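You operate a simulated robot arm through the tools that you are given. There is no shell and no other tool. Be economical: measure what you need, move in short steps, check, and stop when the job is done.

You run a simulated robot arm. Do the job below in one go: nothing can be reset, and whatever is moved stays where it is left.

## Task
Put the grey card case on top of the white battery pack. Take the teal card case and leave it on the yellow plaque. Fetch the blue memory card and stand it on the purple-topped cable cover. Take the yellow card case and put it on the yellow mat on the print cart. Take the brown card case on the cubby ledge and put it away on the middle shelf of the print cart. Take the red carton and put it on the green floor plate. Put the tank bottle from the packing table top on the back of the battery table. Take the green glasses on the packing table top and put it away in the front of the prop tray. Take the white carton and put it on the purple plaque. Turn the panel brightness dial to 2. Put the glue refill from the light rack top on the clear front of the round table. Press the clean box key two times. Any order will do. Set down upright: blue memory card, red carton, tank bottle, white carton.

Only the result counts: the job must be done as asked and must still hold three seconds after the hand-in. Knocking over, shifting, dropping, spilling or breaking anything else fails it. A push-on lid holds only when it is set on centred and level and pressed home; a screw cap is set on level and turned clockwise until tight.

## Robot
A 6-joint arm with a two-finger parallel gripper on a trunk, on a base that drives. Base frame: it is fixed to the floor where the robot stands at the start and does not move with it; the origin is under the middle of the robot, x ahead of it, y to its left, z up; the surface under the hand at the start is at about z = 0.85. Lengths are in m, angles in degrees, forces in N, time in s.
With the tool pointing down near the work surface it reaches from about 0.24 to 0.68 m from the robot's upright axis, wherever it stands. Its first joint turns from -166.0 to 166.0 degrees. Places, roughly: back of the battery table (37x15 cm) [-0.96, -2.7, 0.84]; blue memory card [0.75, 0.5, 1]; brown card case [2.5, -0.5, 0.75]; clean box key [2.7, 2.9, 1]; clear front of the round table (32x24 cm) [-1.3, -1.08, 0.72]; front of the prop tray [-2, -0.4, 0.7]; glue refill [-0.25, -2.5, 0.75]; green floor plate [2.25, -2.25, 0.75]; green glasses (16x6x2 cm) [1.7, -2.3, 0.8]; grey card case [0.5, -0.25, 0.5]; middle shelf of the print cart [0.6, 0.3, 0.5]; panel brightness dial [0.7, -2.4, 1]; purple plaque [-1.25, 0, 0.75]; purple-topped cable cover [2.5, -1.5, 0.25]; red carton [1.75, -2.25, 0.75]; tank bottle [2, -2.5, 0.75]; teal card case [0.75, 0.25, 0.5]; white battery pack [0.5, 1, 0.25]; white carton [1.5, -2.25, 0.75]; yellow card case [0.5, 0.75, 0.5]; yellow mat on the print cart (30x16 cm) [0.5, 0.2, 0.84]; yellow plaque [-1.25, 0, 0.75]. Payload 4.1 kg.
Tool frame: the origin (TCP) lies between the finger pads and is the grasp point; the fingertips stand 0.023 m ahead of it; z points along the fingers, y is the line along which they close. Largest opening 0.094 m; finger width 0.038, thickness 0.01; the body of the gripper, 0.054 by 0.096 m, starts 0.039 m behind the TCP.
Orientation is told as [roll, pitch, yaw] about the base's x, y, z axes, in that order, counted from this pose: with the fingers straight down and closing along the base's y, the tool's x points along the base's -x, its y along +y and its z along -z.

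## Interface
- The arm moves only by the tool play_rows. Its argument "increments" is a list of rows, each an object (a shift or turn left out is 0, a gripper value left out holds the last) with "delta_pos": the shift along the tool's x, y, z in units of 500 mm (1.0 is 500 mm), a list of three; "rotation": the turn, a rotation vector about the tool's x, y, z in units of 120 degrees (1.0 is 120 degrees), a list of three; "jaw": the opening, from 0 (shut) to 1 (fully open). In form: [{"delta_pos": [tx, ty, tz], "rotation": [ax, ay, az], "jaw": jaw}, ...]. A call has 1 to 8 rows; each row is the pose to reach, as a shift and turn from the pose commanded when the call began, along the tool's axes at that moment. A call with a number of a shift or a turn outside -1 to 1 is refused whole. Rows are played at 5 a second. More than 0.05 m and 8.6 degrees between two rows, or a gripper value outside its range, and nothing of the call is played. A pose out of reach is approached as far as the arm can. The call stops where the force on the tool passes 40 N (or 10 N more than at its start, if that is more) or the arm is blocked; 0.2 s more then pass. The fingers move at their own pace (about 0.045 m/s each) and stop on an object; they squeeze with about 43 N. The grip force told is the motor's: it shows also when the fingers shut on nothing. Time passes only in rows, and 0.2 s behind the last, so rows that repeat a pose let the fingers close. It gives the time, the measured TCP pose, the force on the tool (base axes), the opening and the grip force at its end, in the units of the frame above (readings bear some noise), with the torque about the TCP (base axes, N m) and any sound that the robot's microphone picked up.
- Cameras (640 x 400 px; columns grow to the right, rows downward): "scene" is now at [0.0285, 0.1805, 1.3772]; the picture's right is [0.15, -0.99, 0.00], its down [-0.58, -0.09, -0.81] and it looks along [0.80, 0.12, -0.59] (base axes); focal length 249 px, centre (320, 200). "wrist" rides on the gripper at [0.086, 0.016, -0.074] in the tool frame; the picture's right is [-0.18, 0.98, 0.00], its down [-0.58, -0.11, -0.81] and it looks along [-0.79, -0.15, 0.59] (tool axes); focal length 243 px, centre (320, 200). There is no depth. A picture from a camera that has moved, and an enlarged one, comes with that camera's place and axes in the base frame and with its lens.
- get_image(camera): a new picture of that camera. The clock stands still meanwhile.
- slide_trunk(by): slides the trunk up (or, below 0, down) by that many m; the arm and the scene camera ride with it, the base frame stays. It gives what a move gives, with no picture.
- roll_base(legs): drives the robot by 1 to 6 legs, each [ahead, turn to the left] in m and degrees, along the robot's own axes; the way and the turn of a leg run together, so that a leg with both is an arc; at most 1.5 m and 180 degrees a leg. The arm and the cameras ride along, it lands a little off, and it stops where it bumps. It gives what a move gives.
- pan_tilt(pan, tilt): turns the head with the scene camera to pan (to the left, within 155 degrees either way) and tilt (down, from -29 to 69), counted from straight ahead of the robot. It gives what a move gives.
- zoom(camera, box): a new picture of the part [left, top, right, bottom] of that camera's present view, enlarged. The clock stands still meanwhile.
- hand_in(): hands the job in; it is judged then, once.

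Go step by step. Nothing tells you exact positions but the pictures and the camera data: compare them with the known pose of the tool, close in by small moves and look again before you grip or let go. The budget is 546 turns and 344 pictures, counting those below and the enlarged ones. Unless the task says otherwise, let go and move clear before handing in, and close with one line.

The tools are called after "Call:" by a JSON object that holds its "method" and its "body". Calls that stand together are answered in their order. play_rows: Moves the arm, as the interface text tells. Its arguments: {"type":"object","properties":{"increments":{"type":"array","items":{"type":"object","properties":{"delta_pos":{"type":"array","items":{"type":"number"}},"rotation":{"type":"array","items":{"type":"number"}},"jaw":{"type":"number"}}}}},"required":["increments"]} The other tools are called the same way: slide_trunk (by) slides the trunk up or down; roll_base (legs) drives the base; pan_tilt (pan, tilt) turns the head that bears the scene camera; get_image (camera) takes a picture; zoom (camera, box) takes an enlarged picture of a part of a camera's view; hand_in () hands the job in.

At the start:

```text
clock: 0.0
tool_pos: [0.4351, 0.0327, 1.1933]
tcp_rot: [0.1, 0.0, 0.0]
ft_force: [-1.4, 0.2, 0.3]
moment: [-0.02, 0.04, -0.02]
grip_width: 0.0937
grip_force: 0.1
trunk travel left (down, up): [-0.329, 0.261]
robot x, y, heading: [-0.0009, 0.0024, -0.0]
head pan, tilt: [8.4, 35.9]
```

scene: 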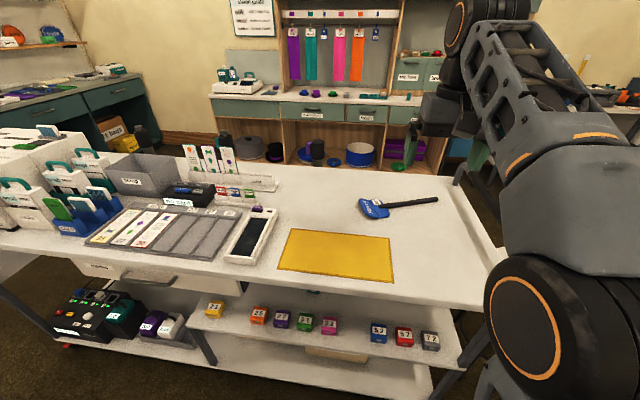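
wrist: 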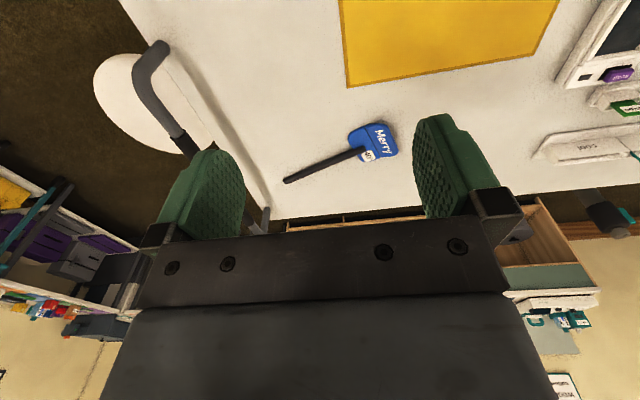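

I see the print cart in front with the yellow mat on top and a row of small coloured cases on its middle shelf. I'll take enlarged looks first.

Call:
{"method": "zoom", "body": {"camera": "scene", "box": [180, 280, 460, 400]}}

Call:
{"method": "zoom", "body": {"camera": "scene", "box": [0, 100, 300, 290]}}

Call:
{"method": "zoom", "body": {"camera": "scene", "box": [0, 250, 240, 400]}}

Call:
{"method": "zoom", "body": {"camera": "scene", "box": [200, 0, 460, 180]}}

```text
2.29 times, centred on (320, 340) of scene
camera zoom: at [0.0285, 0.1805, 1.3772], right [0.15, -0.99, 0.0], down [-0.58, -0.09, -0.81], along [0.8, 0.12, -0.59], focal length 569 px, centre (320, -120)
```

zoom: 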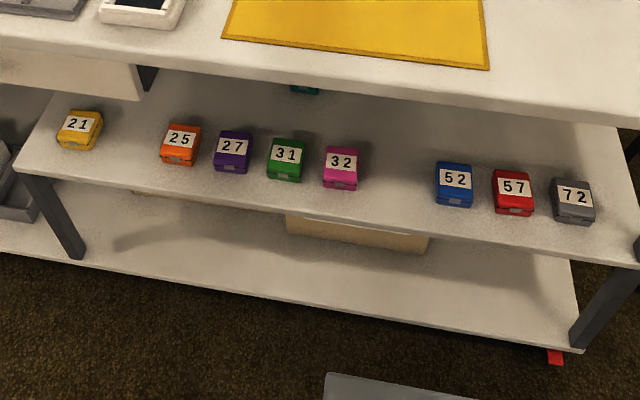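

```text
2.11 times, centred on (150, 195) of scene
camera zoom: at [0.0285, 0.1805, 1.3772], right [0.15, -0.99, 0.0], down [-0.58, -0.09, -0.81], along [0.8, 0.12, -0.59], focal length 524 px, centre (678, 210)
```

zoom: 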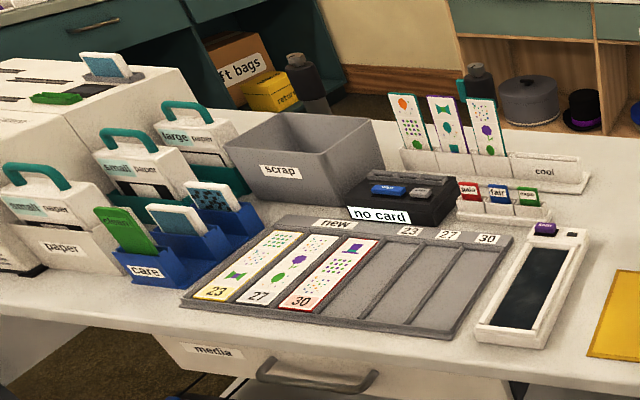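

```text
2.67 times, centred on (120, 325) of scene
camera zoom: at [0.0285, 0.1805, 1.3772], right [0.15, -0.99, 0.0], down [-0.58, -0.09, -0.81], along [0.8, 0.12, -0.59], focal length 664 px, centre (853, -133)
```

zoom: 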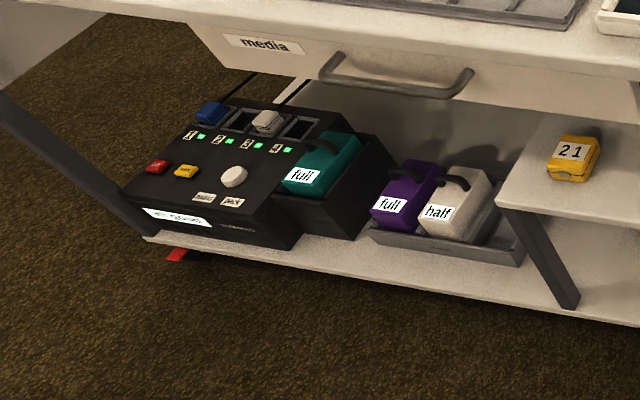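

```text
2.22 times, centred on (330, 90) of scene
camera zoom: at [0.0285, 0.1805, 1.3772], right [0.15, -0.99, 0.0], down [-0.58, -0.09, -0.81], along [0.8, 0.12, -0.59], focal length 553 px, centre (298, 444)
```

zoom: 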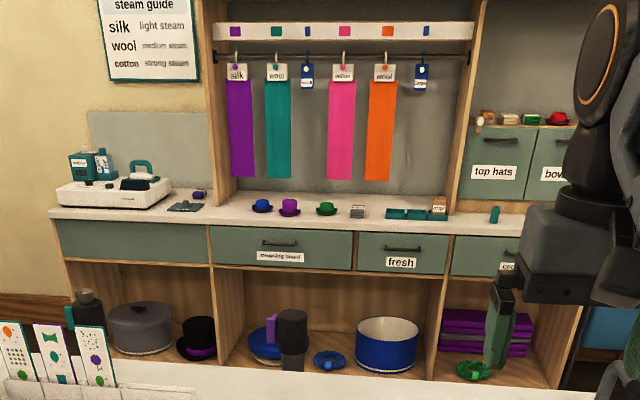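

The cases lie on the middle shelf, with the battery packs on the low shelf to the left. Now I'll pan the head around the room to locate the remaining places.

Call:
{"method": "pan_tilt", "body": {"pan": -60, "tilt": 20}}

Call:
{"method": "get_image", "body": {"camera": "scene"}}

Call:
{"method": "pan_tilt", "body": {"pan": -130, "tilt": 20}}

Call:
{"method": "get_image", "body": {"camera": "scene"}}

Call:
{"method": "pan_tilt", "body": {"pan": 150, "tilt": 20}}

Call:
{"method": "get_image", "body": {"camera": "scene"}}

Call:
{"method": "pan_tilt", "body": {"pan": 70, "tilt": 20}}

Call:
{"method": "get_image", "body": {"camera": "scene"}}

```text
clock: 1.4
tool_pos: [0.4344, 0.0316, 1.1945]
tcp_rot: [0.1, 0.0, 0.0]
ft_force: [-0.2, 0.7, -0.2]
moment: [0.03, 0.02, 0.01]
grip_width: 0.0939
grip_force: 0.2
trunk travel left (down, up): [-0.329, 0.261]
robot x, y, heading: [-0.0016, -0.0007, 0.2]
head pan, tilt: [-60.0, 20.0]
```

```text
337 pictures are left
camera scene: at [-0.0115, 0.0871, 1.4024], right [-0.87, -0.5, 0.0], down [-0.17, 0.3, -0.94], along [0.47, -0.81, -0.34], focal length 249 px, centre (320, 200)
```

scene: 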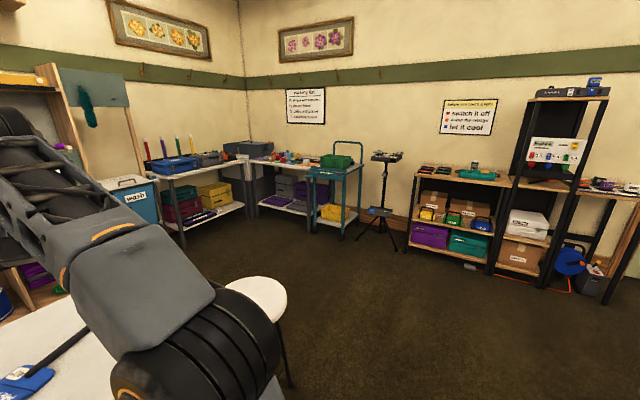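

```text
clock: 2.8
tool_pos: [0.4343, 0.032, 1.1937]
tcp_rot: [0.0, 0.1, 0.1]
ft_force: [-0.1, 0.4, 0.2]
moment: [0.0, 0.03, 0.0]
grip_width: 0.094
grip_force: 0.0
trunk travel left (down, up): [-0.329, 0.261]
robot x, y, heading: [0.0002, -0.0008, 0.2]
head pan, tilt: [-130.0, 20.0]
```

```text
336 pictures are left
camera scene: at [-0.1179, 0.0963, 1.4025], right [-0.77, 0.64, 0.0], down [0.22, 0.26, -0.94], along [-0.6, -0.72, -0.34], focal length 249 px, centre (320, 200)
```

scene: 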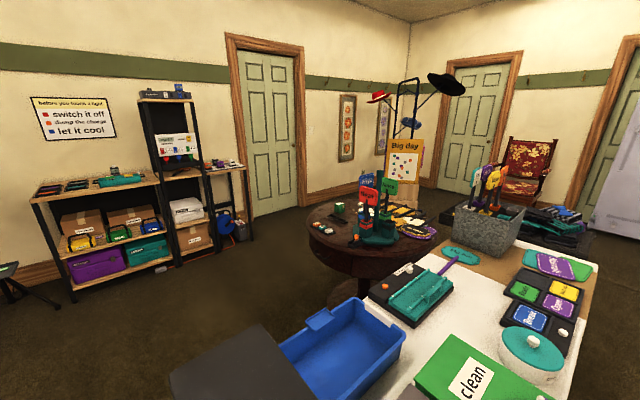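

```text
clock: 6.7
tool_pos: [0.4346, 0.033, 1.1936]
tcp_rot: [0.0, 0.0, 0.0]
ft_force: [0.1, -0.4, 0.5]
moment: [0.08, 0.02, 0.02]
grip_width: 0.0941
grip_force: 0.1
trunk travel left (down, up): [-0.329, 0.261]
robot x, y, heading: [-0.0007, -0.0, -0.1]
head pan, tilt: [150.0, 20.0]
```

```text
335 pictures are left
camera scene: at [-0.1387, 0.2143, 1.4025], right [0.5, 0.87, 0.0], down [0.3, -0.17, -0.94], along [-0.81, 0.47, -0.34], focal length 249 px, centre (320, 200)
```

scene: 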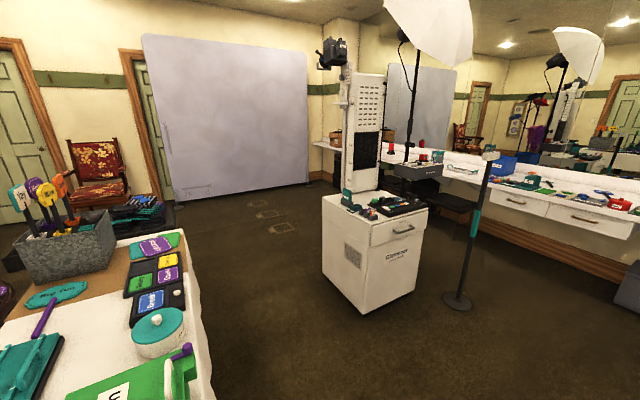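

```text
clock: 8.2
tool_pos: [0.434, 0.0327, 1.1936]
tcp_rot: [0.0, 0.0, 0.0]
ft_force: [-0.6, 0.1, -0.4]
moment: [0.03, 0.0, 0.02]
grip_width: 0.0941
grip_force: 0.2
trunk travel left (down, up): [-0.329, 0.261]
robot x, y, heading: [0.0014, 0.0045, -0.0]
head pan, tilt: [70.0, 20.0]
```

```text
334 pictures are left
camera scene: at [-0.0263, 0.2552, 1.4025], right [0.94, -0.34, 0.0], down [-0.12, -0.32, -0.94], along [0.32, 0.88, -0.34], focal length 249 px, centre (320, 200)
```

scene: 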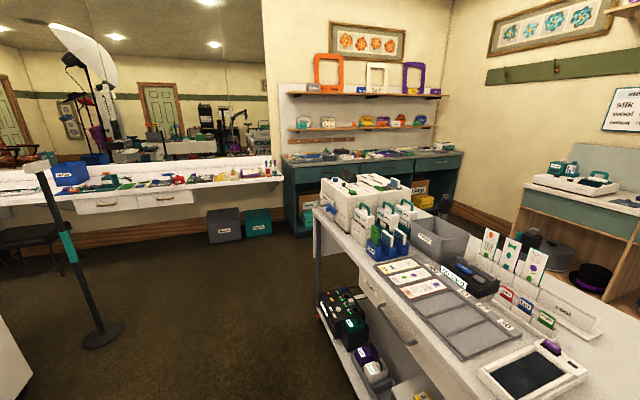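

The room layout is becoming clear: prop table behind me, round table, light rack, battery table, packing table and cubby to the right. I'll look down around the robot for clearances and at the middle shelf.

Call:
{"method": "pan_tilt", "body": {"pan": -140, "tilt": 50}}

Call:
{"method": "get_image", "body": {"camera": "scene"}}

Call:
{"method": "pan_tilt", "body": {"pan": 150, "tilt": 50}}

Call:
{"method": "get_image", "body": {"camera": "scene"}}

Call:
{"method": "pan_tilt", "body": {"pan": 10, "tilt": 55}}

Call:
{"method": "get_image", "body": {"camera": "scene"}}

```text
clock: 11.2
tool_pos: [0.4351, 0.0317, 1.195]
tcp_rot: [0.0, -0.1, 0.0]
ft_force: [-0.2, -0.8, 0.9]
moment: [0.01, 0.02, 0.0]
grip_width: 0.094
grip_force: 0.1
trunk travel left (down, up): [-0.329, 0.261]
robot x, y, heading: [-0.0012, -0.0023, -0.1]
head pan, tilt: [-140.0, 50.0]
```

```text
333 pictures are left
camera scene: at [-0.1171, 0.1182, 1.3569], right [-0.64, 0.77, 0.0], down [0.59, 0.49, -0.64], along [-0.49, -0.41, -0.77], focal length 249 px, centre (320, 200)
```

scene: 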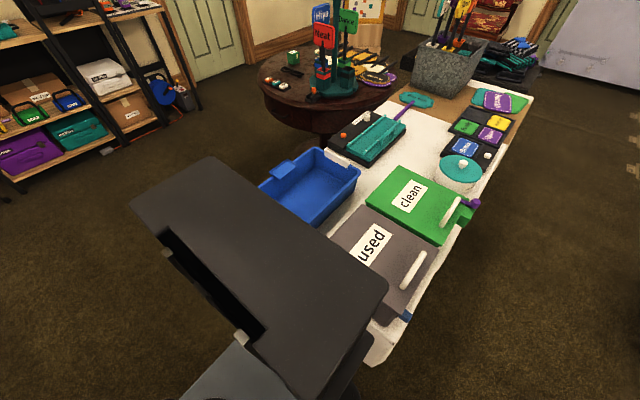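

```text
clock: 15.2
tool_pos: [0.4349, 0.0328, 1.1946]
tcp_rot: [0.0, 0.0, 0.0]
ft_force: [0.0, 0.3, -0.1]
moment: [0.02, 0.01, 0.0]
grip_width: 0.094
grip_force: 0.0
trunk travel left (down, up): [-0.329, 0.261]
robot x, y, heading: [0.0014, 0.0014, 0.2]
head pan, tilt: [150.0, 50.0]
```

```text
332 pictures are left
camera scene: at [-0.1248, 0.2062, 1.3569], right [0.5, 0.87, 0.0], down [0.66, -0.38, -0.64], along [-0.56, 0.32, -0.77], focal length 249 px, centre (320, 200)
```

scene: 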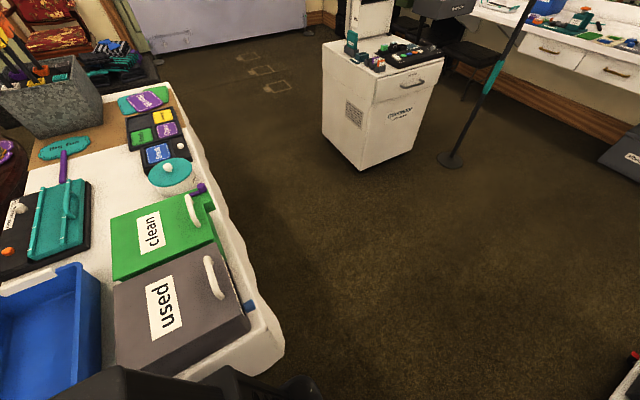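

```text
clock: 17.4
tool_pos: [0.4353, 0.0318, 1.1936]
tcp_rot: [0.0, 0.1, 0.0]
ft_force: [-0.6, -0.8, 0.1]
moment: [0.0, 0.0, 0.02]
grip_width: 0.0941
grip_force: 0.1
trunk travel left (down, up): [-0.329, 0.261]
robot x, y, heading: [0.0037, -0.0067, 0.1]
head pan, tilt: [10.0, 55.0]
```

```text
331 pictures are left
camera scene: at [0.0129, 0.1802, 1.3504], right [0.17, -0.98, 0.0], down [-0.81, -0.14, -0.57], along [0.56, 0.1, -0.82], focal length 249 px, centre (320, 200)
```

scene: 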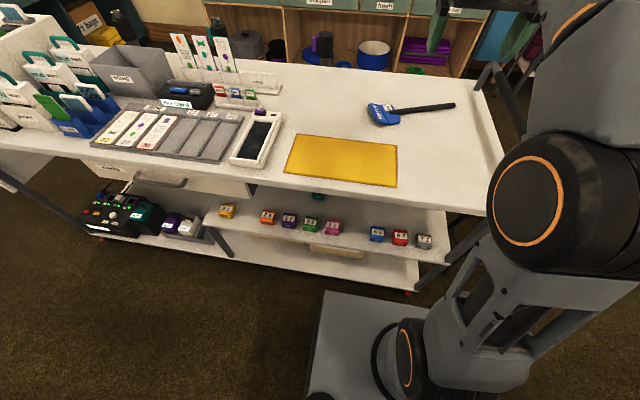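

The mid-shelf cases are just inside the cart's front edge. I'll retract the arm and lower the trunk to look into the shelf.

Call:
{"method": "play_rows", "body": {"increments": [{"delta_pos": [0.09, 0, 0]}, {"delta_pos": [0.18, 0, 0]}, {"delta_pos": [0.26, 0, 0]}]}}

Call:
{"method": "slide_trunk", "body": {"by": -0.2}}

Call:
{"method": "get_image", "body": {"camera": "scene"}}

Call:
{"method": "get_image", "body": {"camera": "wrist"}}

```text
clock: 18.2
tool_pos: [0.3044, 0.0329, 1.194]
tcp_rot: [0.0, 0.0, 0.0]
ft_force: [0.4, 0.0, -0.8]
moment: [-0.03, 0.0, -0.01]
grip_width: 0.0943
grip_force: 0.0
trunk travel left (down, up): [-0.329, 0.261]
robot x, y, heading: [0.0027, -0.0024, -0.2]
head pan, tilt: [10.0, 55.0]
```

```text
clock: 20.4
tool_pos: [0.3033, 0.0323, 0.9943]
tcp_rot: [0.0, 0.0, -0.1]
ft_force: [-0.2, 0.1, 0.1]
moment: [-0.02, 0.02, 0.0]
grip_width: 0.0942
grip_force: 0.0
trunk travel left (down, up): [-0.129, 0.461]
robot x, y, heading: [-0.0009, 0.0013, 0.1]
head pan, tilt: [10.0, 55.0]
```

```text
330 pictures are left
camera scene: at [0.0129, 0.1802, 1.1504], right [0.17, -0.98, 0.0], down [-0.81, -0.14, -0.57], along [0.56, 0.1, -0.82], focal length 249 px, centre (320, 200)
```

scene: 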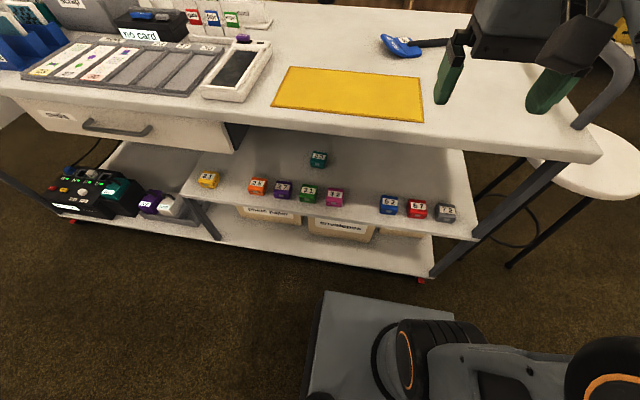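

```text
329 pictures are left
camera wrist: at [0.2181, 0.0491, 1.0698], right [0.18, 0.98, 0.0], down [0.58, -0.11, 0.81], along [0.79, -0.15, -0.59], focal length 243 px, centre (320, 200)
```

wrist: 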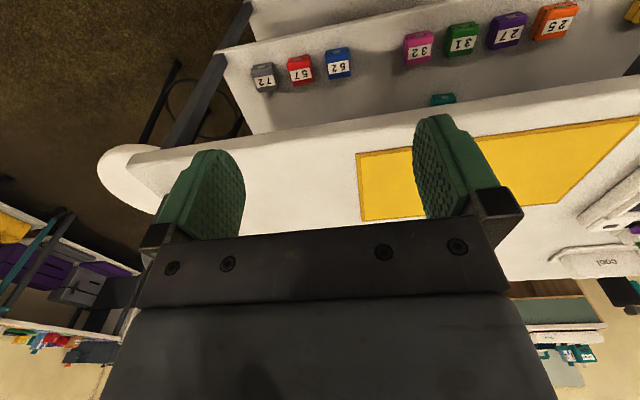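

I now have the shelf height (~0.47) and case positions: grey ≈ (0.475, -0.13), yellow ≈ (0.477, 0.64), teal ≈ (0.63, 0.295). I'll tilt the tool forward 40° and move towards the grey case.

Call:
{"method": "play_rows", "body": {"increments": [{"delta_pos": [0, -0.065, 0], "rotation": [0, -0.0667, 0]}, {"delta_pos": [0, -0.13, 0], "rotation": [0, -0.1333, 0]}, {"delta_pos": [0, -0.195, 0], "rotation": [0, -0.2, 0]}, {"delta_pos": [0, -0.26, 0], "rotation": [0, -0.2667, 0]}, {"delta_pos": [0, -0.326, 0], "rotation": [0, -0.3333, 0]}]}}

Call:
{"method": "get_image", "body": {"camera": "wrist"}}

Call:
{"method": "get_image", "body": {"camera": "scene"}}

```text
clock: 21.6
tool_pos: [0.3046, -0.1311, 0.9954]
tcp_rot: [-0.1, -40.2, 0.0]
ft_force: [-0.1, -0.3, 0.4]
moment: [0.01, 0.01, -0.02]
grip_width: 0.094
grip_force: 0.0
trunk travel left (down, up): [-0.129, 0.461]
robot x, y, heading: [0.0, -0.0016, -0.1]
head pan, tilt: [10.0, 55.0]
```

```text
328 pictures are left
camera wrist: at [0.1913, -0.1141, 0.9969], right [0.14, 0.98, 0.12], down [-0.08, -0.11, 0.99], along [0.99, -0.15, 0.06], focal length 243 px, centre (320, 200)
```

wrist: 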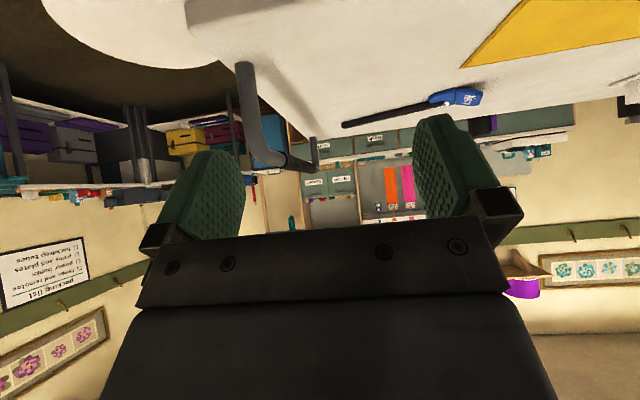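

```text
327 pictures are left
camera scene: at [0.0128, 0.1803, 1.1504], right [0.17, -0.98, 0.0], down [-0.81, -0.14, -0.57], along [0.56, 0.1, -0.82], focal length 249 px, centre (320, 200)
```

scene: 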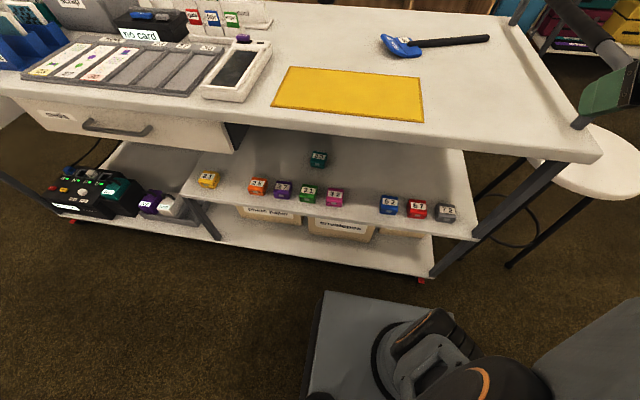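

The scene camera sees the cases well. I'll lower the trunk, and lower the tool outside the table edge with a 30° tilt and partly closed jaw.

Call:
{"method": "slide_trunk", "body": {"by": -0.12}}

Call:
{"method": "play_rows", "body": {"increments": [{"delta_pos": [0.058, 0, 0.069], "rotation": [0, 0.0417, 0], "jaw": 0.77}, {"delta_pos": [0.116, 0, 0.138], "rotation": [0, 0.0833, 0]}, {"delta_pos": [0.174, 0, 0.207], "rotation": [0, 0.0833, 0]}, {"delta_pos": [0.232, 0, 0.276], "rotation": [0, 0.0833, 0]}, {"delta_pos": [0.29, 0, 0.345], "rotation": [0, 0.0833, 0]}, {"delta_pos": [0.348, 0, 0.414], "rotation": [0, 0.0833, 0]}, {"delta_pos": [0.392, 0, 0.467], "rotation": [0, 0.0833, 0]}]}}

Call:
{"method": "get_image", "body": {"camera": "scene"}}

Call:
{"method": "get_image", "body": {"camera": "wrist"}}

```text
clock: 23.1
tool_pos: [0.3036, -0.1303, 0.8761]
tcp_rot: [0.0, -40.0, 0.0]
ft_force: [0.7, 0.1, 0.0]
moment: [-0.01, -0.01, 0.03]
grip_width: 0.0939
grip_force: 0.0
trunk travel left (down, up): [-0.009, 0.581]
robot x, y, heading: [0.0024, 0.0013, -0.2]
head pan, tilt: [10.0, 55.0]
```

```text
clock: 24.7
tool_pos: [0.308, -0.1342, 0.5733]
tcp_rot: [0.2, -29.8, -0.1]
ft_force: [0.7, -0.1, 0.1]
moment: [-0.01, 0.0, -0.02]
grip_width: 0.0724
grip_force: 0.2
out of reach, approached as far as the arm can: row 7
trunk travel left (down, up): [-0.009, 0.581]
robot x, y, heading: [0.0001, -0.0005, 0.0]
head pan, tilt: [10.0, 55.0]
```

```text
326 pictures are left
camera scene: at [0.0127, 0.1803, 1.0307], right [0.17, -0.98, 0.0], down [-0.81, -0.14, -0.57], along [0.56, 0.1, -0.82], focal length 249 px, centre (320, 200)
```

scene: 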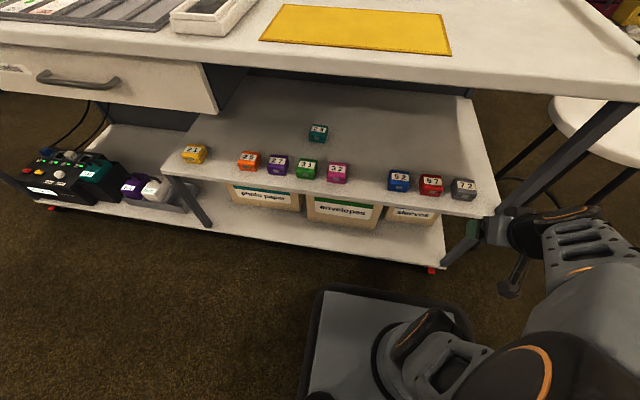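

```text
325 pictures are left
camera wrist: at [0.1968, -0.1171, 0.5959], right [0.16, 0.98, 0.09], down [0.1, -0.11, 0.99], along [0.98, -0.15, -0.12], focal length 243 px, centre (320, 200)
```

wrist: 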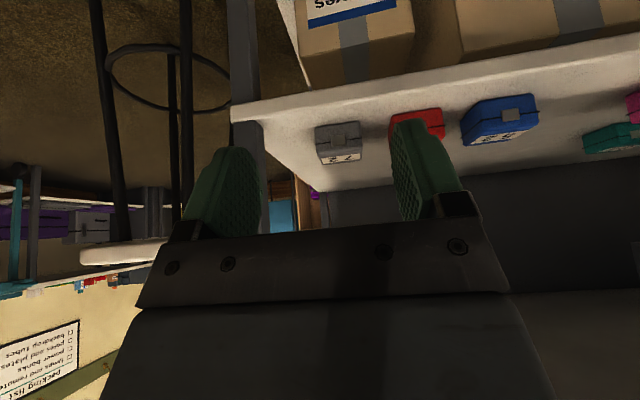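

The arm is in place at the shelf's height and lined up with the grey case. I'll move in above it.

Call:
{"method": "play_rows", "body": {"increments": [{"delta_pos": [-0.0665, 0.003, 0.05]}, {"delta_pos": [-0.133, 0.005, 0.1]}, {"delta_pos": [-0.2, 0.005, 0.15]}, {"delta_pos": [-0.266, 0.005, 0.2]}]}}

Call:
{"method": "zoom", "body": {"camera": "scene", "box": [340, 120, 580, 270]}}

Call:
{"method": "get_image", "body": {"camera": "wrist"}}

```text
clock: 25.7
tool_pos: [0.4743, -0.1305, 0.5539]
tcp_rot: [0.0, -30.1, 0.0]
ft_force: [0.3, 0.5, 0.0]
moment: [0.05, -0.04, -0.03]
grip_width: 0.0721
grip_force: 0.2
trunk travel left (down, up): [-0.009, 0.581]
robot x, y, heading: [0.0003, -0.0004, 0.0]
head pan, tilt: [10.0, 55.0]
```

```text
2.67 times, centred on (460, 195) of scene
camera zoom: at [0.0126, 0.1802, 1.0304], right [0.17, -0.98, 0.0], down [-0.81, -0.14, -0.57], along [0.56, 0.1, -0.82], focal length 664 px, centre (-53, 213)
```

zoom: 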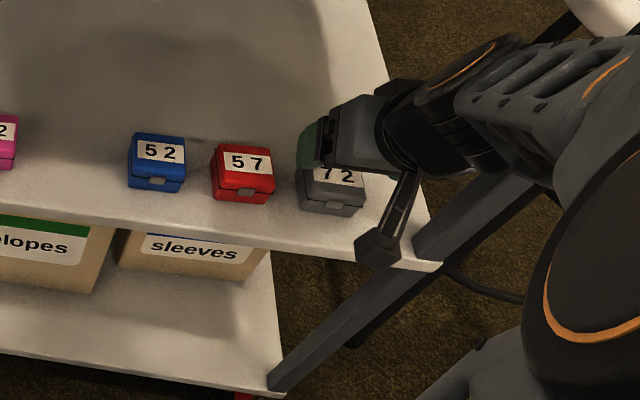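

```text
323 pictures are left
camera wrist: at [0.3627, -0.1144, 0.5758], right [0.16, 0.98, 0.09], down [0.1, -0.11, 0.99], along [0.98, -0.15, -0.12], focal length 243 px, centre (320, 200)
```

wrist: 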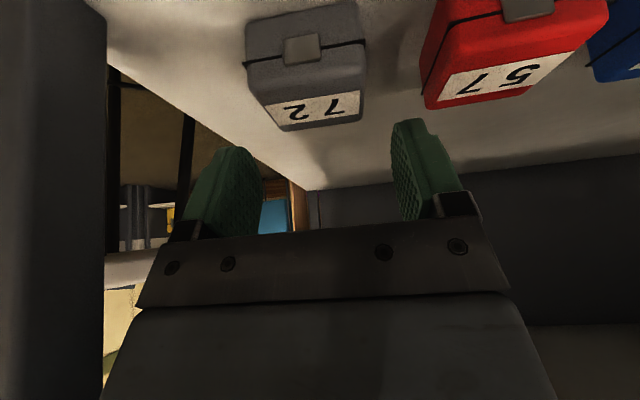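

The grey case spans x≈0.466–0.52 and is centred near y≈-0.134. I'll descend around it and close.

Call:
{"method": "play_rows", "body": {"increments": [{"delta_pos": [0.009, -0.006, 0.05]}, {"delta_pos": [0.018, -0.006, 0.0957]}, {"delta_pos": [0.018, -0.006, 0.0957], "jaw": 0.0}, {"delta_pos": [0.018, -0.006, 0.0957], "jaw": 0.0}, {"delta_pos": [0.018, -0.006, 0.0957], "jaw": 0.0}]}}

Call:
{"method": "get_image", "body": {"camera": "wrist"}}

```text
clock: 26.9
tool_pos: [0.4902, -0.1334, 0.5098]
tcp_rot: [-0.1, -30.3, 0.0]
ft_force: [3.1, 9.5, 24.7]
moment: [0.95, 0.02, -0.12]
grip_width: 0.0511
grip_force: 43.1
trunk travel left (down, up): [-0.009, 0.581]
robot x, y, heading: [-0.0006, 0.0035, -0.0]
head pan, tilt: [10.0, 55.0]
```

```text
322 pictures are left
camera wrist: at [0.3791, -0.1173, 0.5309], right [0.16, 0.98, 0.09], down [0.1, -0.11, 0.99], along [0.98, -0.15, -0.11], focal length 243 px, centre (320, 200)
```

wrist: 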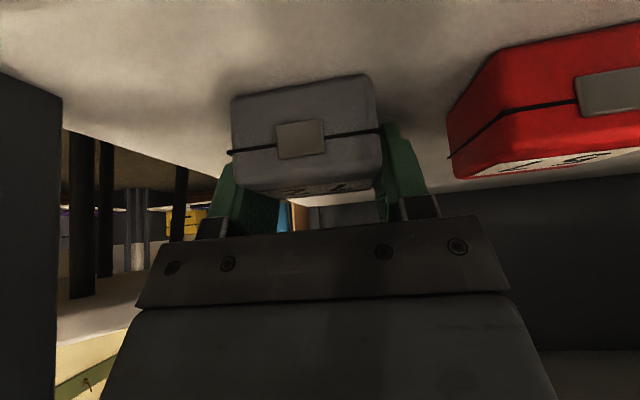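

Grip is firm at 51 mm. I'll lift, back out of the shelf, and raise the trunk.

Call:
{"method": "play_rows", "body": {"increments": [{"delta_pos": [-0.02, 0, -0.034]}, {"delta_pos": [-0.04, 0, -0.07]}, {"delta_pos": [0.046, 0, -0.12]}, {"delta_pos": [0.133, 0, -0.17]}, {"delta_pos": [0.22, 0, -0.22]}, {"delta_pos": [0.237, 0, -0.23]}]}}

Call:
{"method": "slide_trunk", "body": {"by": 0.45}}

Call:
{"method": "get_image", "body": {"camera": "wrist"}}

```text
refused: row 4 steps farther than a row can; nothing moved
```

```text
refused: 0.45 is not a number from -0.4 to 0.4
```

```text
321 pictures are left
camera wrist: at [0.3791, -0.1173, 0.5309], right [0.16, 0.98, 0.09], down [0.1, -0.11, 0.99], along [0.98, -0.15, -0.11], focal length 243 px, centre (320, 200)
```

wrist: 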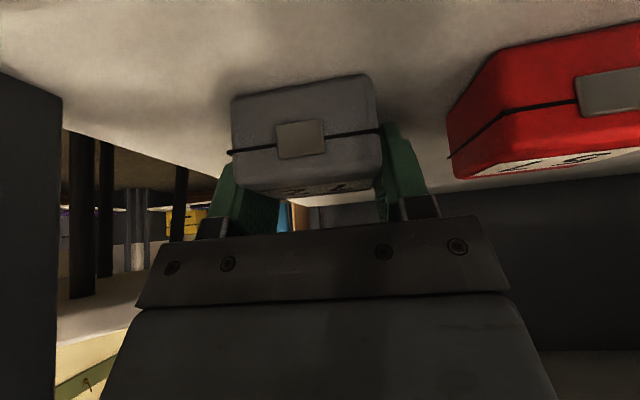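

The call was refused for step size; I'll repeat with smaller steps.

Call:
{"method": "play_rows", "body": {"increments": [{"delta_pos": [-0.02, 0, -0.034]}, {"delta_pos": [-0.04, 0, -0.07]}, {"delta_pos": [0.025, 0, -0.108]}, {"delta_pos": [0.09, 0, -0.145]}, {"delta_pos": [0.155, 0, -0.182]}, {"delta_pos": [0.22, 0, -0.22]}]}}

Call:
{"method": "slide_trunk", "body": {"by": 0.4}}

Call:
{"method": "get_image", "body": {"camera": "wrist"}}

```text
clock: 28.3
tool_pos: [0.3382, -0.1342, 0.5496]
tcp_rot: [0.0, -30.0, 0.0]
ft_force: [0.3, -0.3, -1.4]
moment: [-0.02, -0.01, 0.01]
grip_width: 0.0513
grip_force: 43.0
trunk travel left (down, up): [-0.009, 0.581]
robot x, y, heading: [-0.0043, 0.0028, -0.1]
head pan, tilt: [10.0, 55.0]
```

```text
clock: 32.1
tool_pos: [0.34, -0.1347, 0.9473]
tcp_rot: [0.0, -30.0, 0.0]
ft_force: [0.3, -0.1, -0.8]
moment: [0.02, 0.0, -0.01]
grip_width: 0.0512
grip_force: 43.2
trunk travel left (down, up): [-0.409, 0.181]
robot x, y, heading: [0.0005, 0.0021, -0.2]
head pan, tilt: [10.0, 55.0]
```

```text
320 pictures are left
camera wrist: at [0.2279, -0.1176, 0.97], right [0.16, 0.98, 0.09], down [0.1, -0.11, 0.99], along [0.98, -0.15, -0.12], focal length 243 px, centre (320, 200)
```

wrist: 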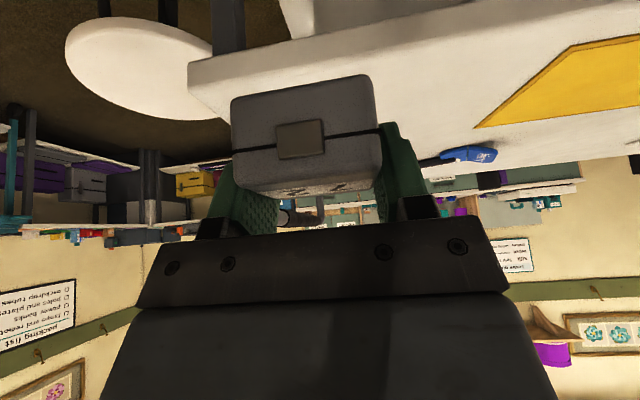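

The grey case is held. Now I'll turn the robot left in the aisle.

Call:
{"method": "roll_base", "body": {"legs": [[0, 45]]}}

Call:
{"method": "pan_tilt", "body": {"pan": -40, "tilt": 50}}

Call:
{"method": "get_image", "body": {"camera": "scene"}}

```text
clock: 34.6
tool_pos: [0.3328, 0.1471, 0.9466]
tcp_rot: [0.0, -30.0, 45.3]
ft_force: [-1.1, -0.4, -0.1]
moment: [0.01, -0.01, 0.01]
grip_width: 0.0512
grip_force: 43.2
trunk travel left (down, up): [-0.409, 0.181]
robot x, y, heading: [0.0005, -0.0029, 45.2]
head pan, tilt: [10.0, 55.0]
```

```text
clock: 35.8
tool_pos: [0.3336, 0.1471, 0.948]
tcp_rot: [-0.1, -30.0, 45.3]
ft_force: [-0.2, -0.4, -0.6]
moment: [-0.01, 0.0, 0.0]
grip_width: 0.0512
grip_force: 43.1
trunk travel left (down, up): [-0.409, 0.181]
robot x, y, heading: [0.0017, 0.0019, 45.4]
head pan, tilt: [-40.0, 50.0]
```

```text
319 pictures are left
camera scene: at [-0.0821, 0.0828, 1.4369], right [0.09, -1.0, 0.0], down [-0.76, -0.07, -0.64], along [0.64, 0.06, -0.77], focal length 249 px, centre (320, 200)
```

scene: 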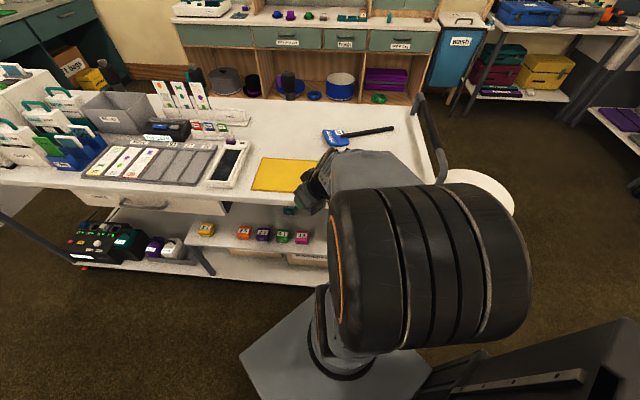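

No bump. I'll turn the rest of the way and drive along the aisle towards the battery packs.

Call:
{"method": "roll_base", "body": {"legs": [[0, 44.7], [0.4, 0]]}}

Call:
{"method": "pan_tilt", "body": {"pan": -60, "tilt": 55}}

Call:
{"method": "get_image", "body": {"camera": "scene"}}

```text
clock: 40.4
tool_pos: [0.1277, 0.7396, 0.9479]
tcp_rot: [-0.1, -29.9, 90.7]
ft_force: [-0.3, -1.3, 0.3]
moment: [0.01, -0.02, 0.02]
grip_width: 0.051
grip_force: 43.3
trunk travel left (down, up): [-0.409, 0.181]
robot x, y, heading: [-0.0018, 0.3985, 90.8]
head pan, tilt: [-40.0, 50.0]
```

```text
clock: 41.2
tool_pos: [0.1268, 0.7394, 0.9481]
tcp_rot: [0.0, -30.0, 90.6]
ft_force: [-0.3, 0.3, -0.3]
moment: [0.01, 0.03, -0.04]
grip_width: 0.0512
grip_force: 42.9
trunk travel left (down, up): [-0.409, 0.181]
robot x, y, heading: [-0.0007, 0.4012, 90.7]
head pan, tilt: [-60.0, 55.0]
```

```text
318 pictures are left
camera scene: at [-0.1058, 0.3749, 1.4304], right [0.51, -0.86, 0.0], down [-0.7, -0.42, -0.57], along [0.49, 0.29, -0.82], focal length 249 px, centre (320, 200)
```

scene: 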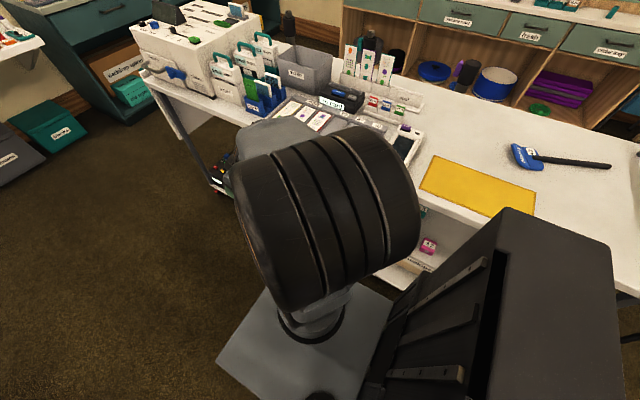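

The arm's shoulder blocks the head camera on the right side, so I'd rather face -y with the cart on my left. I'll raise the trunk a little, turn right by 180°, and then back up along the aisle.

Call:
{"method": "slide_trunk", "body": {"by": 0.12}}

Call:
{"method": "roll_base", "body": {"legs": [[0, -90], [0, -90]]}}

Call:
{"method": "roll_base", "body": {"legs": [[-0.3, 0]]}}

Call:
{"method": "pan_tilt", "body": {"pan": 70, "tilt": 55}}

Call:
{"method": "get_image", "body": {"camera": "scene"}}

```text
clock: 42.7
tool_pos: [0.1265, 0.7401, 1.0674]
tcp_rot: [0.0, -29.9, 90.6]
ft_force: [0.4, 0.1, -0.2]
moment: [-0.04, 0.01, 0.01]
grip_width: 0.0511
grip_force: 43.4
trunk travel left (down, up): [-0.529, 0.061]
robot x, y, heading: [-0.0016, 0.3999, 90.5]
head pan, tilt: [-60.0, 55.0]
```

```text
clock: 50.8
tool_pos: [-0.1399, 0.0602, 1.0678]
tcp_rot: [0.0, -30.0, -90.3]
ft_force: [0.0, 0.4, -1.3]
moment: [-0.02, 0.0, 0.01]
grip_width: 0.0512
grip_force: 43.2
trunk travel left (down, up): [-0.529, 0.061]
robot x, y, heading: [-0.0063, 0.3992, -90.2]
head pan, tilt: [-60.0, 55.0]
```

```text
clock: 52.8
tool_pos: [-0.1379, 0.3639, 1.0675]
tcp_rot: [0.1, -30.0, -90.2]
ft_force: [0.1, 1.1, -1.2]
moment: [-0.02, -0.03, -0.02]
grip_width: 0.0512
grip_force: 43.1
trunk travel left (down, up): [-0.529, 0.061]
robot x, y, heading: [0.0002, 0.7006, -90.3]
head pan, tilt: [-60.0, 55.0]
```

```text
clock: 54.9
tool_pos: [-0.1381, 0.364, 1.0684]
tcp_rot: [0.1, -30.0, -90.2]
ft_force: [-0.1, -0.8, 0.5]
moment: [-0.02, 0.02, 0.0]
grip_width: 0.0513
grip_force: 42.8
trunk travel left (down, up): [-0.529, 0.061]
robot x, y, heading: [-0.0011, 0.7019, -90.4]
head pan, tilt: [70.0, 55.0]
```

```text
317 pictures are left
camera scene: at [0.2334, 0.7378, 1.5504], right [-0.35, -0.94, 0.0], down [-0.77, 0.28, -0.57], along [0.54, -0.2, -0.82], focal length 249 px, centre (320, 200)
```

scene: 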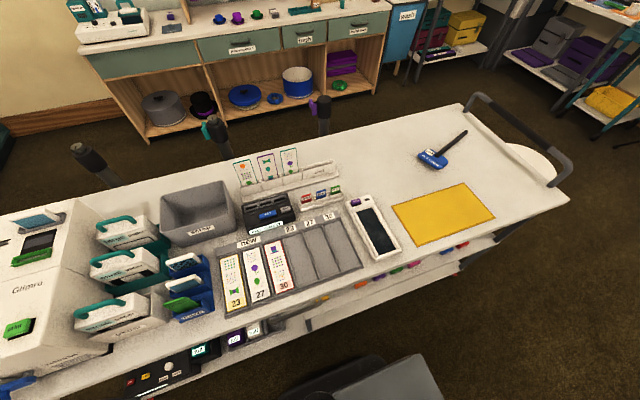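

Good view now. I'll zoom on the memory-card reader, then lower the trunk and look at the batteries.

Call:
{"method": "zoom", "body": {"camera": "scene", "box": [220, 140, 380, 240]}}

Call:
{"method": "slide_trunk", "body": {"by": -0.3}}

Call:
{"method": "get_image", "body": {"camera": "scene"}}

```text
4.00 times, centred on (300, 190) of scene
camera zoom: at [0.2334, 0.7378, 1.5504], right [-0.35, -0.94, 0.0], down [-0.77, 0.28, -0.57], along [0.54, -0.2, -0.82], focal length 996 px, centre (400, 240)
```

zoom: 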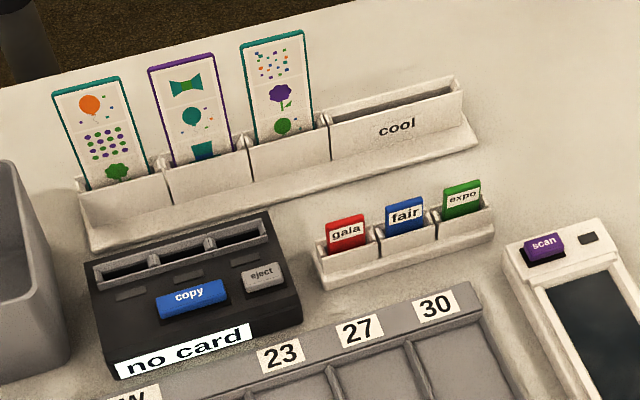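

```text
clock: 57.9
tool_pos: [-0.1382, 0.3626, 0.769]
tcp_rot: [0.0, -29.9, -90.2]
ft_force: [0.1, 0.7, -0.2]
moment: [0.0, -0.01, -0.01]
grip_width: 0.051
grip_force: 43.1
trunk travel left (down, up): [-0.229, 0.361]
robot x, y, heading: [-0.0056, 0.7035, -90.2]
head pan, tilt: [70.0, 55.0]
```

```text
315 pictures are left
camera scene: at [0.2334, 0.7378, 1.2504], right [-0.34, -0.94, 0.0], down [-0.77, 0.28, -0.57], along [0.54, -0.2, -0.82], focal length 249 px, centre (320, 200)
```

scene: 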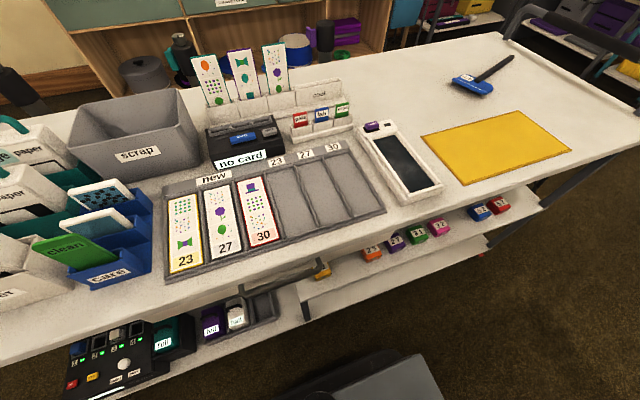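

The blue "fair" card in the small rack is the memory card. Now I'll lower the trunk and swing the arm towards the cart side.

Call:
{"method": "slide_trunk", "body": {"by": -0.2}}

Call:
{"method": "play_rows", "body": {"increments": [{"delta_pos": [-0.026, 0.09, 0.015], "rotation": [-0.03125, 0, -0.0541]}, {"delta_pos": [-0.042, 0.184, 0.024], "rotation": [-0.0625, 0, -0.1082]}, {"delta_pos": [-0.047, 0.278, 0.027], "rotation": [-0.09375, 0, -0.1623]}, {"delta_pos": [-0.042, 0.374, 0.024], "rotation": [-0.125, 0, -0.2164]}, {"delta_pos": [-0.024, 0.466, 0.014], "rotation": [-0.15625, 0, -0.2705]}, {"delta_pos": [0.002, 0.556, -0.001], "rotation": [-0.1875, 0, -0.3248]}]}}

Call:
{"method": "get_image", "body": {"camera": "scene"}}

```text
clock: 60.1
tool_pos: [-0.1383, 0.3632, 0.5674]
tcp_rot: [0.0, -30.0, -90.2]
ft_force: [0.1, -0.8, -0.9]
moment: [0.02, 0.01, 0.02]
grip_width: 0.0513
grip_force: 42.3
trunk travel left (down, up): [-0.029, 0.561]
robot x, y, heading: [-0.0028, 0.7014, -90.3]
head pan, tilt: [70.0, 55.0]
```

```text
clock: 61.5
tool_pos: [0.1417, 0.364, 0.5683]
tcp_rot: [-0.1, -30.0, -45.1]
ft_force: [-0.2, 0.0, -1.2]
moment: [0.0, 0.02, 0.02]
grip_width: 0.0511
grip_force: 42.9
trunk travel left (down, up): [-0.029, 0.561]
robot x, y, heading: [-0.0042, 0.7042, -90.2]
head pan, tilt: [70.0, 55.0]
```

```text
314 pictures are left
camera scene: at [0.2334, 0.7379, 1.0504], right [-0.34, -0.94, 0.0], down [-0.77, 0.28, -0.57], along [0.54, -0.2, -0.82], focal length 249 px, centre (320, 200)
```

scene: 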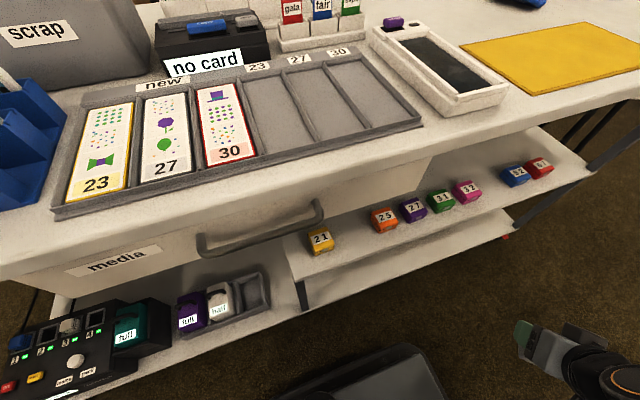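

The white battery pack sits in a tray on the low shelf at about (0.49, 0.94). I'll zoom in on it.

Call:
{"method": "zoom", "body": {"camera": "scene", "box": [140, 250, 300, 350]}}

Call:
{"method": "zoom", "body": {"camera": "wrist", "box": [0, 0, 640, 400]}}

```text
4.00 times, centred on (220, 300) of scene
camera zoom: at [0.2334, 0.7379, 1.0504], right [-0.34, -0.94, 0.0], down [-0.77, 0.28, -0.57], along [0.54, -0.2, -0.82], focal length 996 px, centre (720, -200)
```

zoom: 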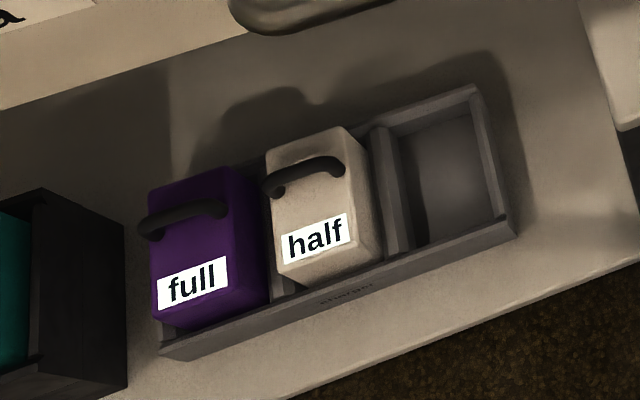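

```text
1.00 times, centred on (320, 200) of wrist (not enlarged: the box is as wide or as high as the picture)
camera zoom: at [0.0745, 0.4547, 0.5896], right [0.81, 0.58, 0.09], down [-0.01, -0.15, 0.99], along [0.59, -0.8, -0.12], focal length 243 px, centre (320, 200)
```

zoom: 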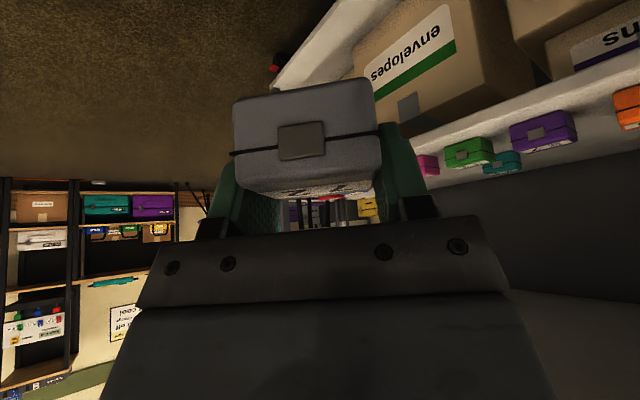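

I'll swing the arm onwards to stand in front of the battery tray and look with the wrist camera.

Call:
{"method": "play_rows", "body": {"increments": [{"delta_pos": [0.017, 0.086, -0.01], "rotation": [-0.0333, 0, -0.0577]}, {"delta_pos": [0.033, 0.172, -0.019], "rotation": [-0.0667, 0, -0.1154]}, {"delta_pos": [0.05, 0.258, -0.029], "rotation": [-0.1, 0, -0.1732]}, {"delta_pos": [0.066, 0.344, -0.038], "rotation": [-0.1333, 0, -0.2309]}, {"delta_pos": [0.083, 0.43, -0.048], "rotation": [-0.1667, 0, -0.2887]}]}}

Call:
{"method": "play_rows", "body": {"increments": [{"delta_pos": [0.001, 0.09, -0.001], "rotation": [-0.01, 0, -0.018]}, {"delta_pos": [0.002, 0.18, -0.001], "rotation": [-0.021, 0, -0.036]}, {"delta_pos": [0.003, 0.27, -0.002], "rotation": [-0.021, 0, -0.036]}, {"delta_pos": [0.004, 0.36, -0.002], "rotation": [-0.021, 0, -0.036]}, {"delta_pos": [0.005, 0.45, -0.003], "rotation": [-0.021, 0, -0.036]}, {"delta_pos": [0.006, 0.54, -0.004], "rotation": [-0.021, 0, -0.036]}]}}

Call:
{"method": "get_image", "body": {"camera": "scene"}}

Call:
{"method": "get_image", "body": {"camera": "wrist"}}

```text
clock: 62.7
tool_pos: [0.2791, 0.5386, 0.5808]
tcp_rot: [0.1, -29.9, -5.0]
ft_force: [-0.2, -0.3, 0.0]
moment: [-0.04, -0.04, -0.03]
grip_width: 0.0512
grip_force: 43.1
out of reach, approached as far as the arm can: row 1, 2, 3, 4, 5
trunk travel left (down, up): [-0.029, 0.561]
robot x, y, heading: [-0.0056, 0.702, -90.1]
head pan, tilt: [70.0, 55.0]
```

```text
clock: 63.7
tool_pos: [0.2953, 0.7066, 0.5846]
tcp_rot: [-3.3, -30.1, 4.1]
ft_force: [-3.8, -19.5, 4.7]
moment: [0.42, 0.61, 2.81]
grip_width: 0.051
grip_force: 42.7
out of reach, approached as far as the arm can: row 1, 2, 3
trunk travel left (down, up): [-0.029, 0.561]
robot x, y, heading: [-0.0039, 0.7047, -90.3]
head pan, tilt: [70.0, 55.0]
stopped in row 5: the force on the tool passed its limit at 130 N (the readings are from after the stop); the commanded pose is now the measured one
```

```text
311 pictures are left
camera scene: at [0.2335, 0.7379, 1.0504], right [-0.34, -0.94, 0.0], down [-0.77, 0.28, -0.57], along [0.54, -0.2, -0.82], focal length 249 px, centre (320, 200)
```

scene: 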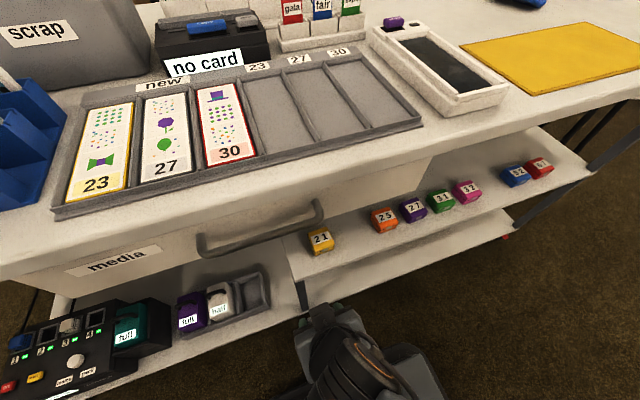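

```text
310 pictures are left
camera wrist: at [0.184, 0.7192, 0.6057], right [0.12, 0.99, 0.04], down [0.1, -0.06, 0.99], along [0.99, -0.11, -0.11], focal length 243 px, centre (320, 200)
```

wrist: 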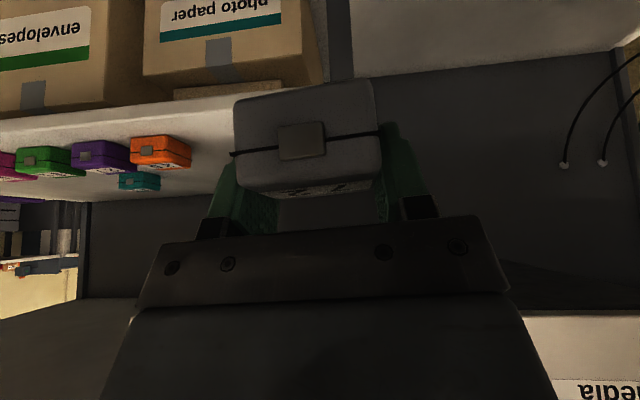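

The arm met the robot's own head on its left side, so working straight left isn't possible. I'll back the arm off and bring it to the front, then face the cart squarely instead.

Call:
{"method": "play_rows", "body": {"increments": [{"delta_pos": [0.016, -0.083, -0.009]}, {"delta_pos": [0.032, -0.165, -0.018]}, {"delta_pos": [0.048, -0.248, -0.027]}, {"delta_pos": [0.064, -0.33, -0.037]}]}}

Call:
{"method": "play_rows", "body": {"increments": [{"delta_pos": [0.036, -0.071, -0.021], "rotation": [0.0333, 0, 0.0577]}, {"delta_pos": [0.08, -0.138, -0.046], "rotation": [0.0667, 0, 0.1154]}, {"delta_pos": [0.132, -0.198, -0.076], "rotation": [0.1, 0, 0.1732]}, {"delta_pos": [0.193, -0.252, -0.111], "rotation": [0.1333, 0, 0.2309]}, {"delta_pos": [0.26, -0.296, -0.15], "rotation": [0.1667, 0, 0.2887]}, {"delta_pos": [0.332, -0.331, -0.1915], "rotation": [0.2, 0, 0.3464]}, {"delta_pos": [0.41, -0.354, -0.2365], "rotation": [0.2333, 0, 0.4041]}, {"delta_pos": [0.492, -0.366, -0.284], "rotation": [0.2667, 0, 0.4619]}]}}

Call:
{"method": "slide_trunk", "body": {"by": 0.4}}

```text
clock: 64.7
tool_pos: [0.2691, 0.5397, 0.5965]
tcp_rot: [-2.7, -30.1, 3.7]
ft_force: [0.0, -0.1, -1.4]
moment: [-0.04, -0.01, 0.03]
grip_width: 0.0514
grip_force: 43.2
out of reach, approached as far as the arm can: row 1, 2, 3, 4
trunk travel left (down, up): [-0.029, 0.561]
robot x, y, heading: [-0.0016, 0.7016, -90.3]
head pan, tilt: [70.0, 55.0]
```

```text
clock: 66.5
tool_pos: [-0.009, 0.3449, 0.6035]
tcp_rot: [-1.2, -32.3, -61.3]
ft_force: [-0.3, -0.1, 0.0]
moment: [0.0, -0.02, 0.02]
grip_width: 0.0514
grip_force: 43.5
out of reach, approached as far as the arm can: row 3
trunk travel left (down, up): [-0.029, 0.561]
robot x, y, heading: [-0.0032, 0.7025, -90.3]
head pan, tilt: [70.0, 55.0]
```

```text
clock: 70.3
tool_pos: [-0.0076, 0.3452, 1.0024]
tcp_rot: [-1.1, -32.3, -61.2]
ft_force: [0.8, 0.8, -0.5]
moment: [-0.01, -0.03, 0.0]
grip_width: 0.0512
grip_force: 43.1
trunk travel left (down, up): [-0.429, 0.161]
robot x, y, heading: [-0.0021, 0.7003, -90.5]
head pan, tilt: [70.0, 55.0]
```

I'll reverse a little more along the aisle and turn to face the cart.

Call:
{"method": "roll_base", "body": {"legs": [[-0.2, 0], [0, 90.4]]}}

Call:
{"method": "pan_tilt", "body": {"pan": 10, "tilt": 55}}

Call:
{"method": "get_image", "body": {"camera": "scene"}}

```text
clock: 75.8
tool_pos: [0.3552, 0.903, 1.0026]
tcp_rot: [-1.0, -32.3, 29.6]
ft_force: [0.0, -0.9, -0.8]
moment: [-0.01, -0.02, 0.03]
grip_width: 0.0511
grip_force: 42.7
trunk travel left (down, up): [-0.429, 0.161]
robot x, y, heading: [-0.0035, 0.9016, 0.7]
head pan, tilt: [70.0, 55.0]
```

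```text
clock: 77.1
tool_pos: [0.3552, 0.9036, 1.0032]
tcp_rot: [-1.1, -32.4, 29.6]
ft_force: [1.2, -0.3, -0.9]
moment: [0.0, 0.02, 0.02]
grip_width: 0.051
grip_force: 43.4
trunk travel left (down, up): [-0.429, 0.161]
robot x, y, heading: [-0.0012, 0.9025, 1.2]
head pan, tilt: [10.0, 55.0]
```

```text
309 pictures are left
camera scene: at [0.0085, 1.083, 1.4504], right [0.19, -0.98, 0.0], down [-0.8, -0.15, -0.57], along [0.56, 0.11, -0.82], focal length 249 px, centre (320, 200)
```

scene: 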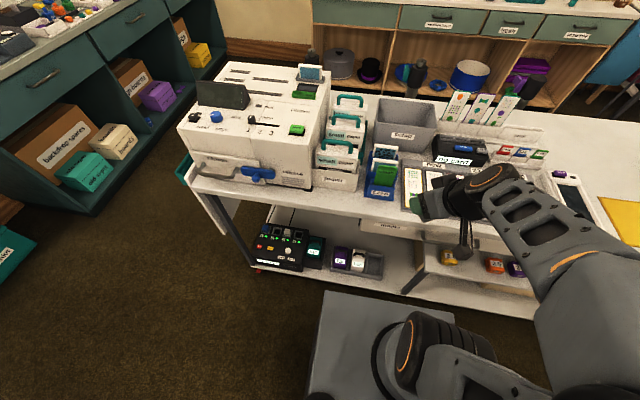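

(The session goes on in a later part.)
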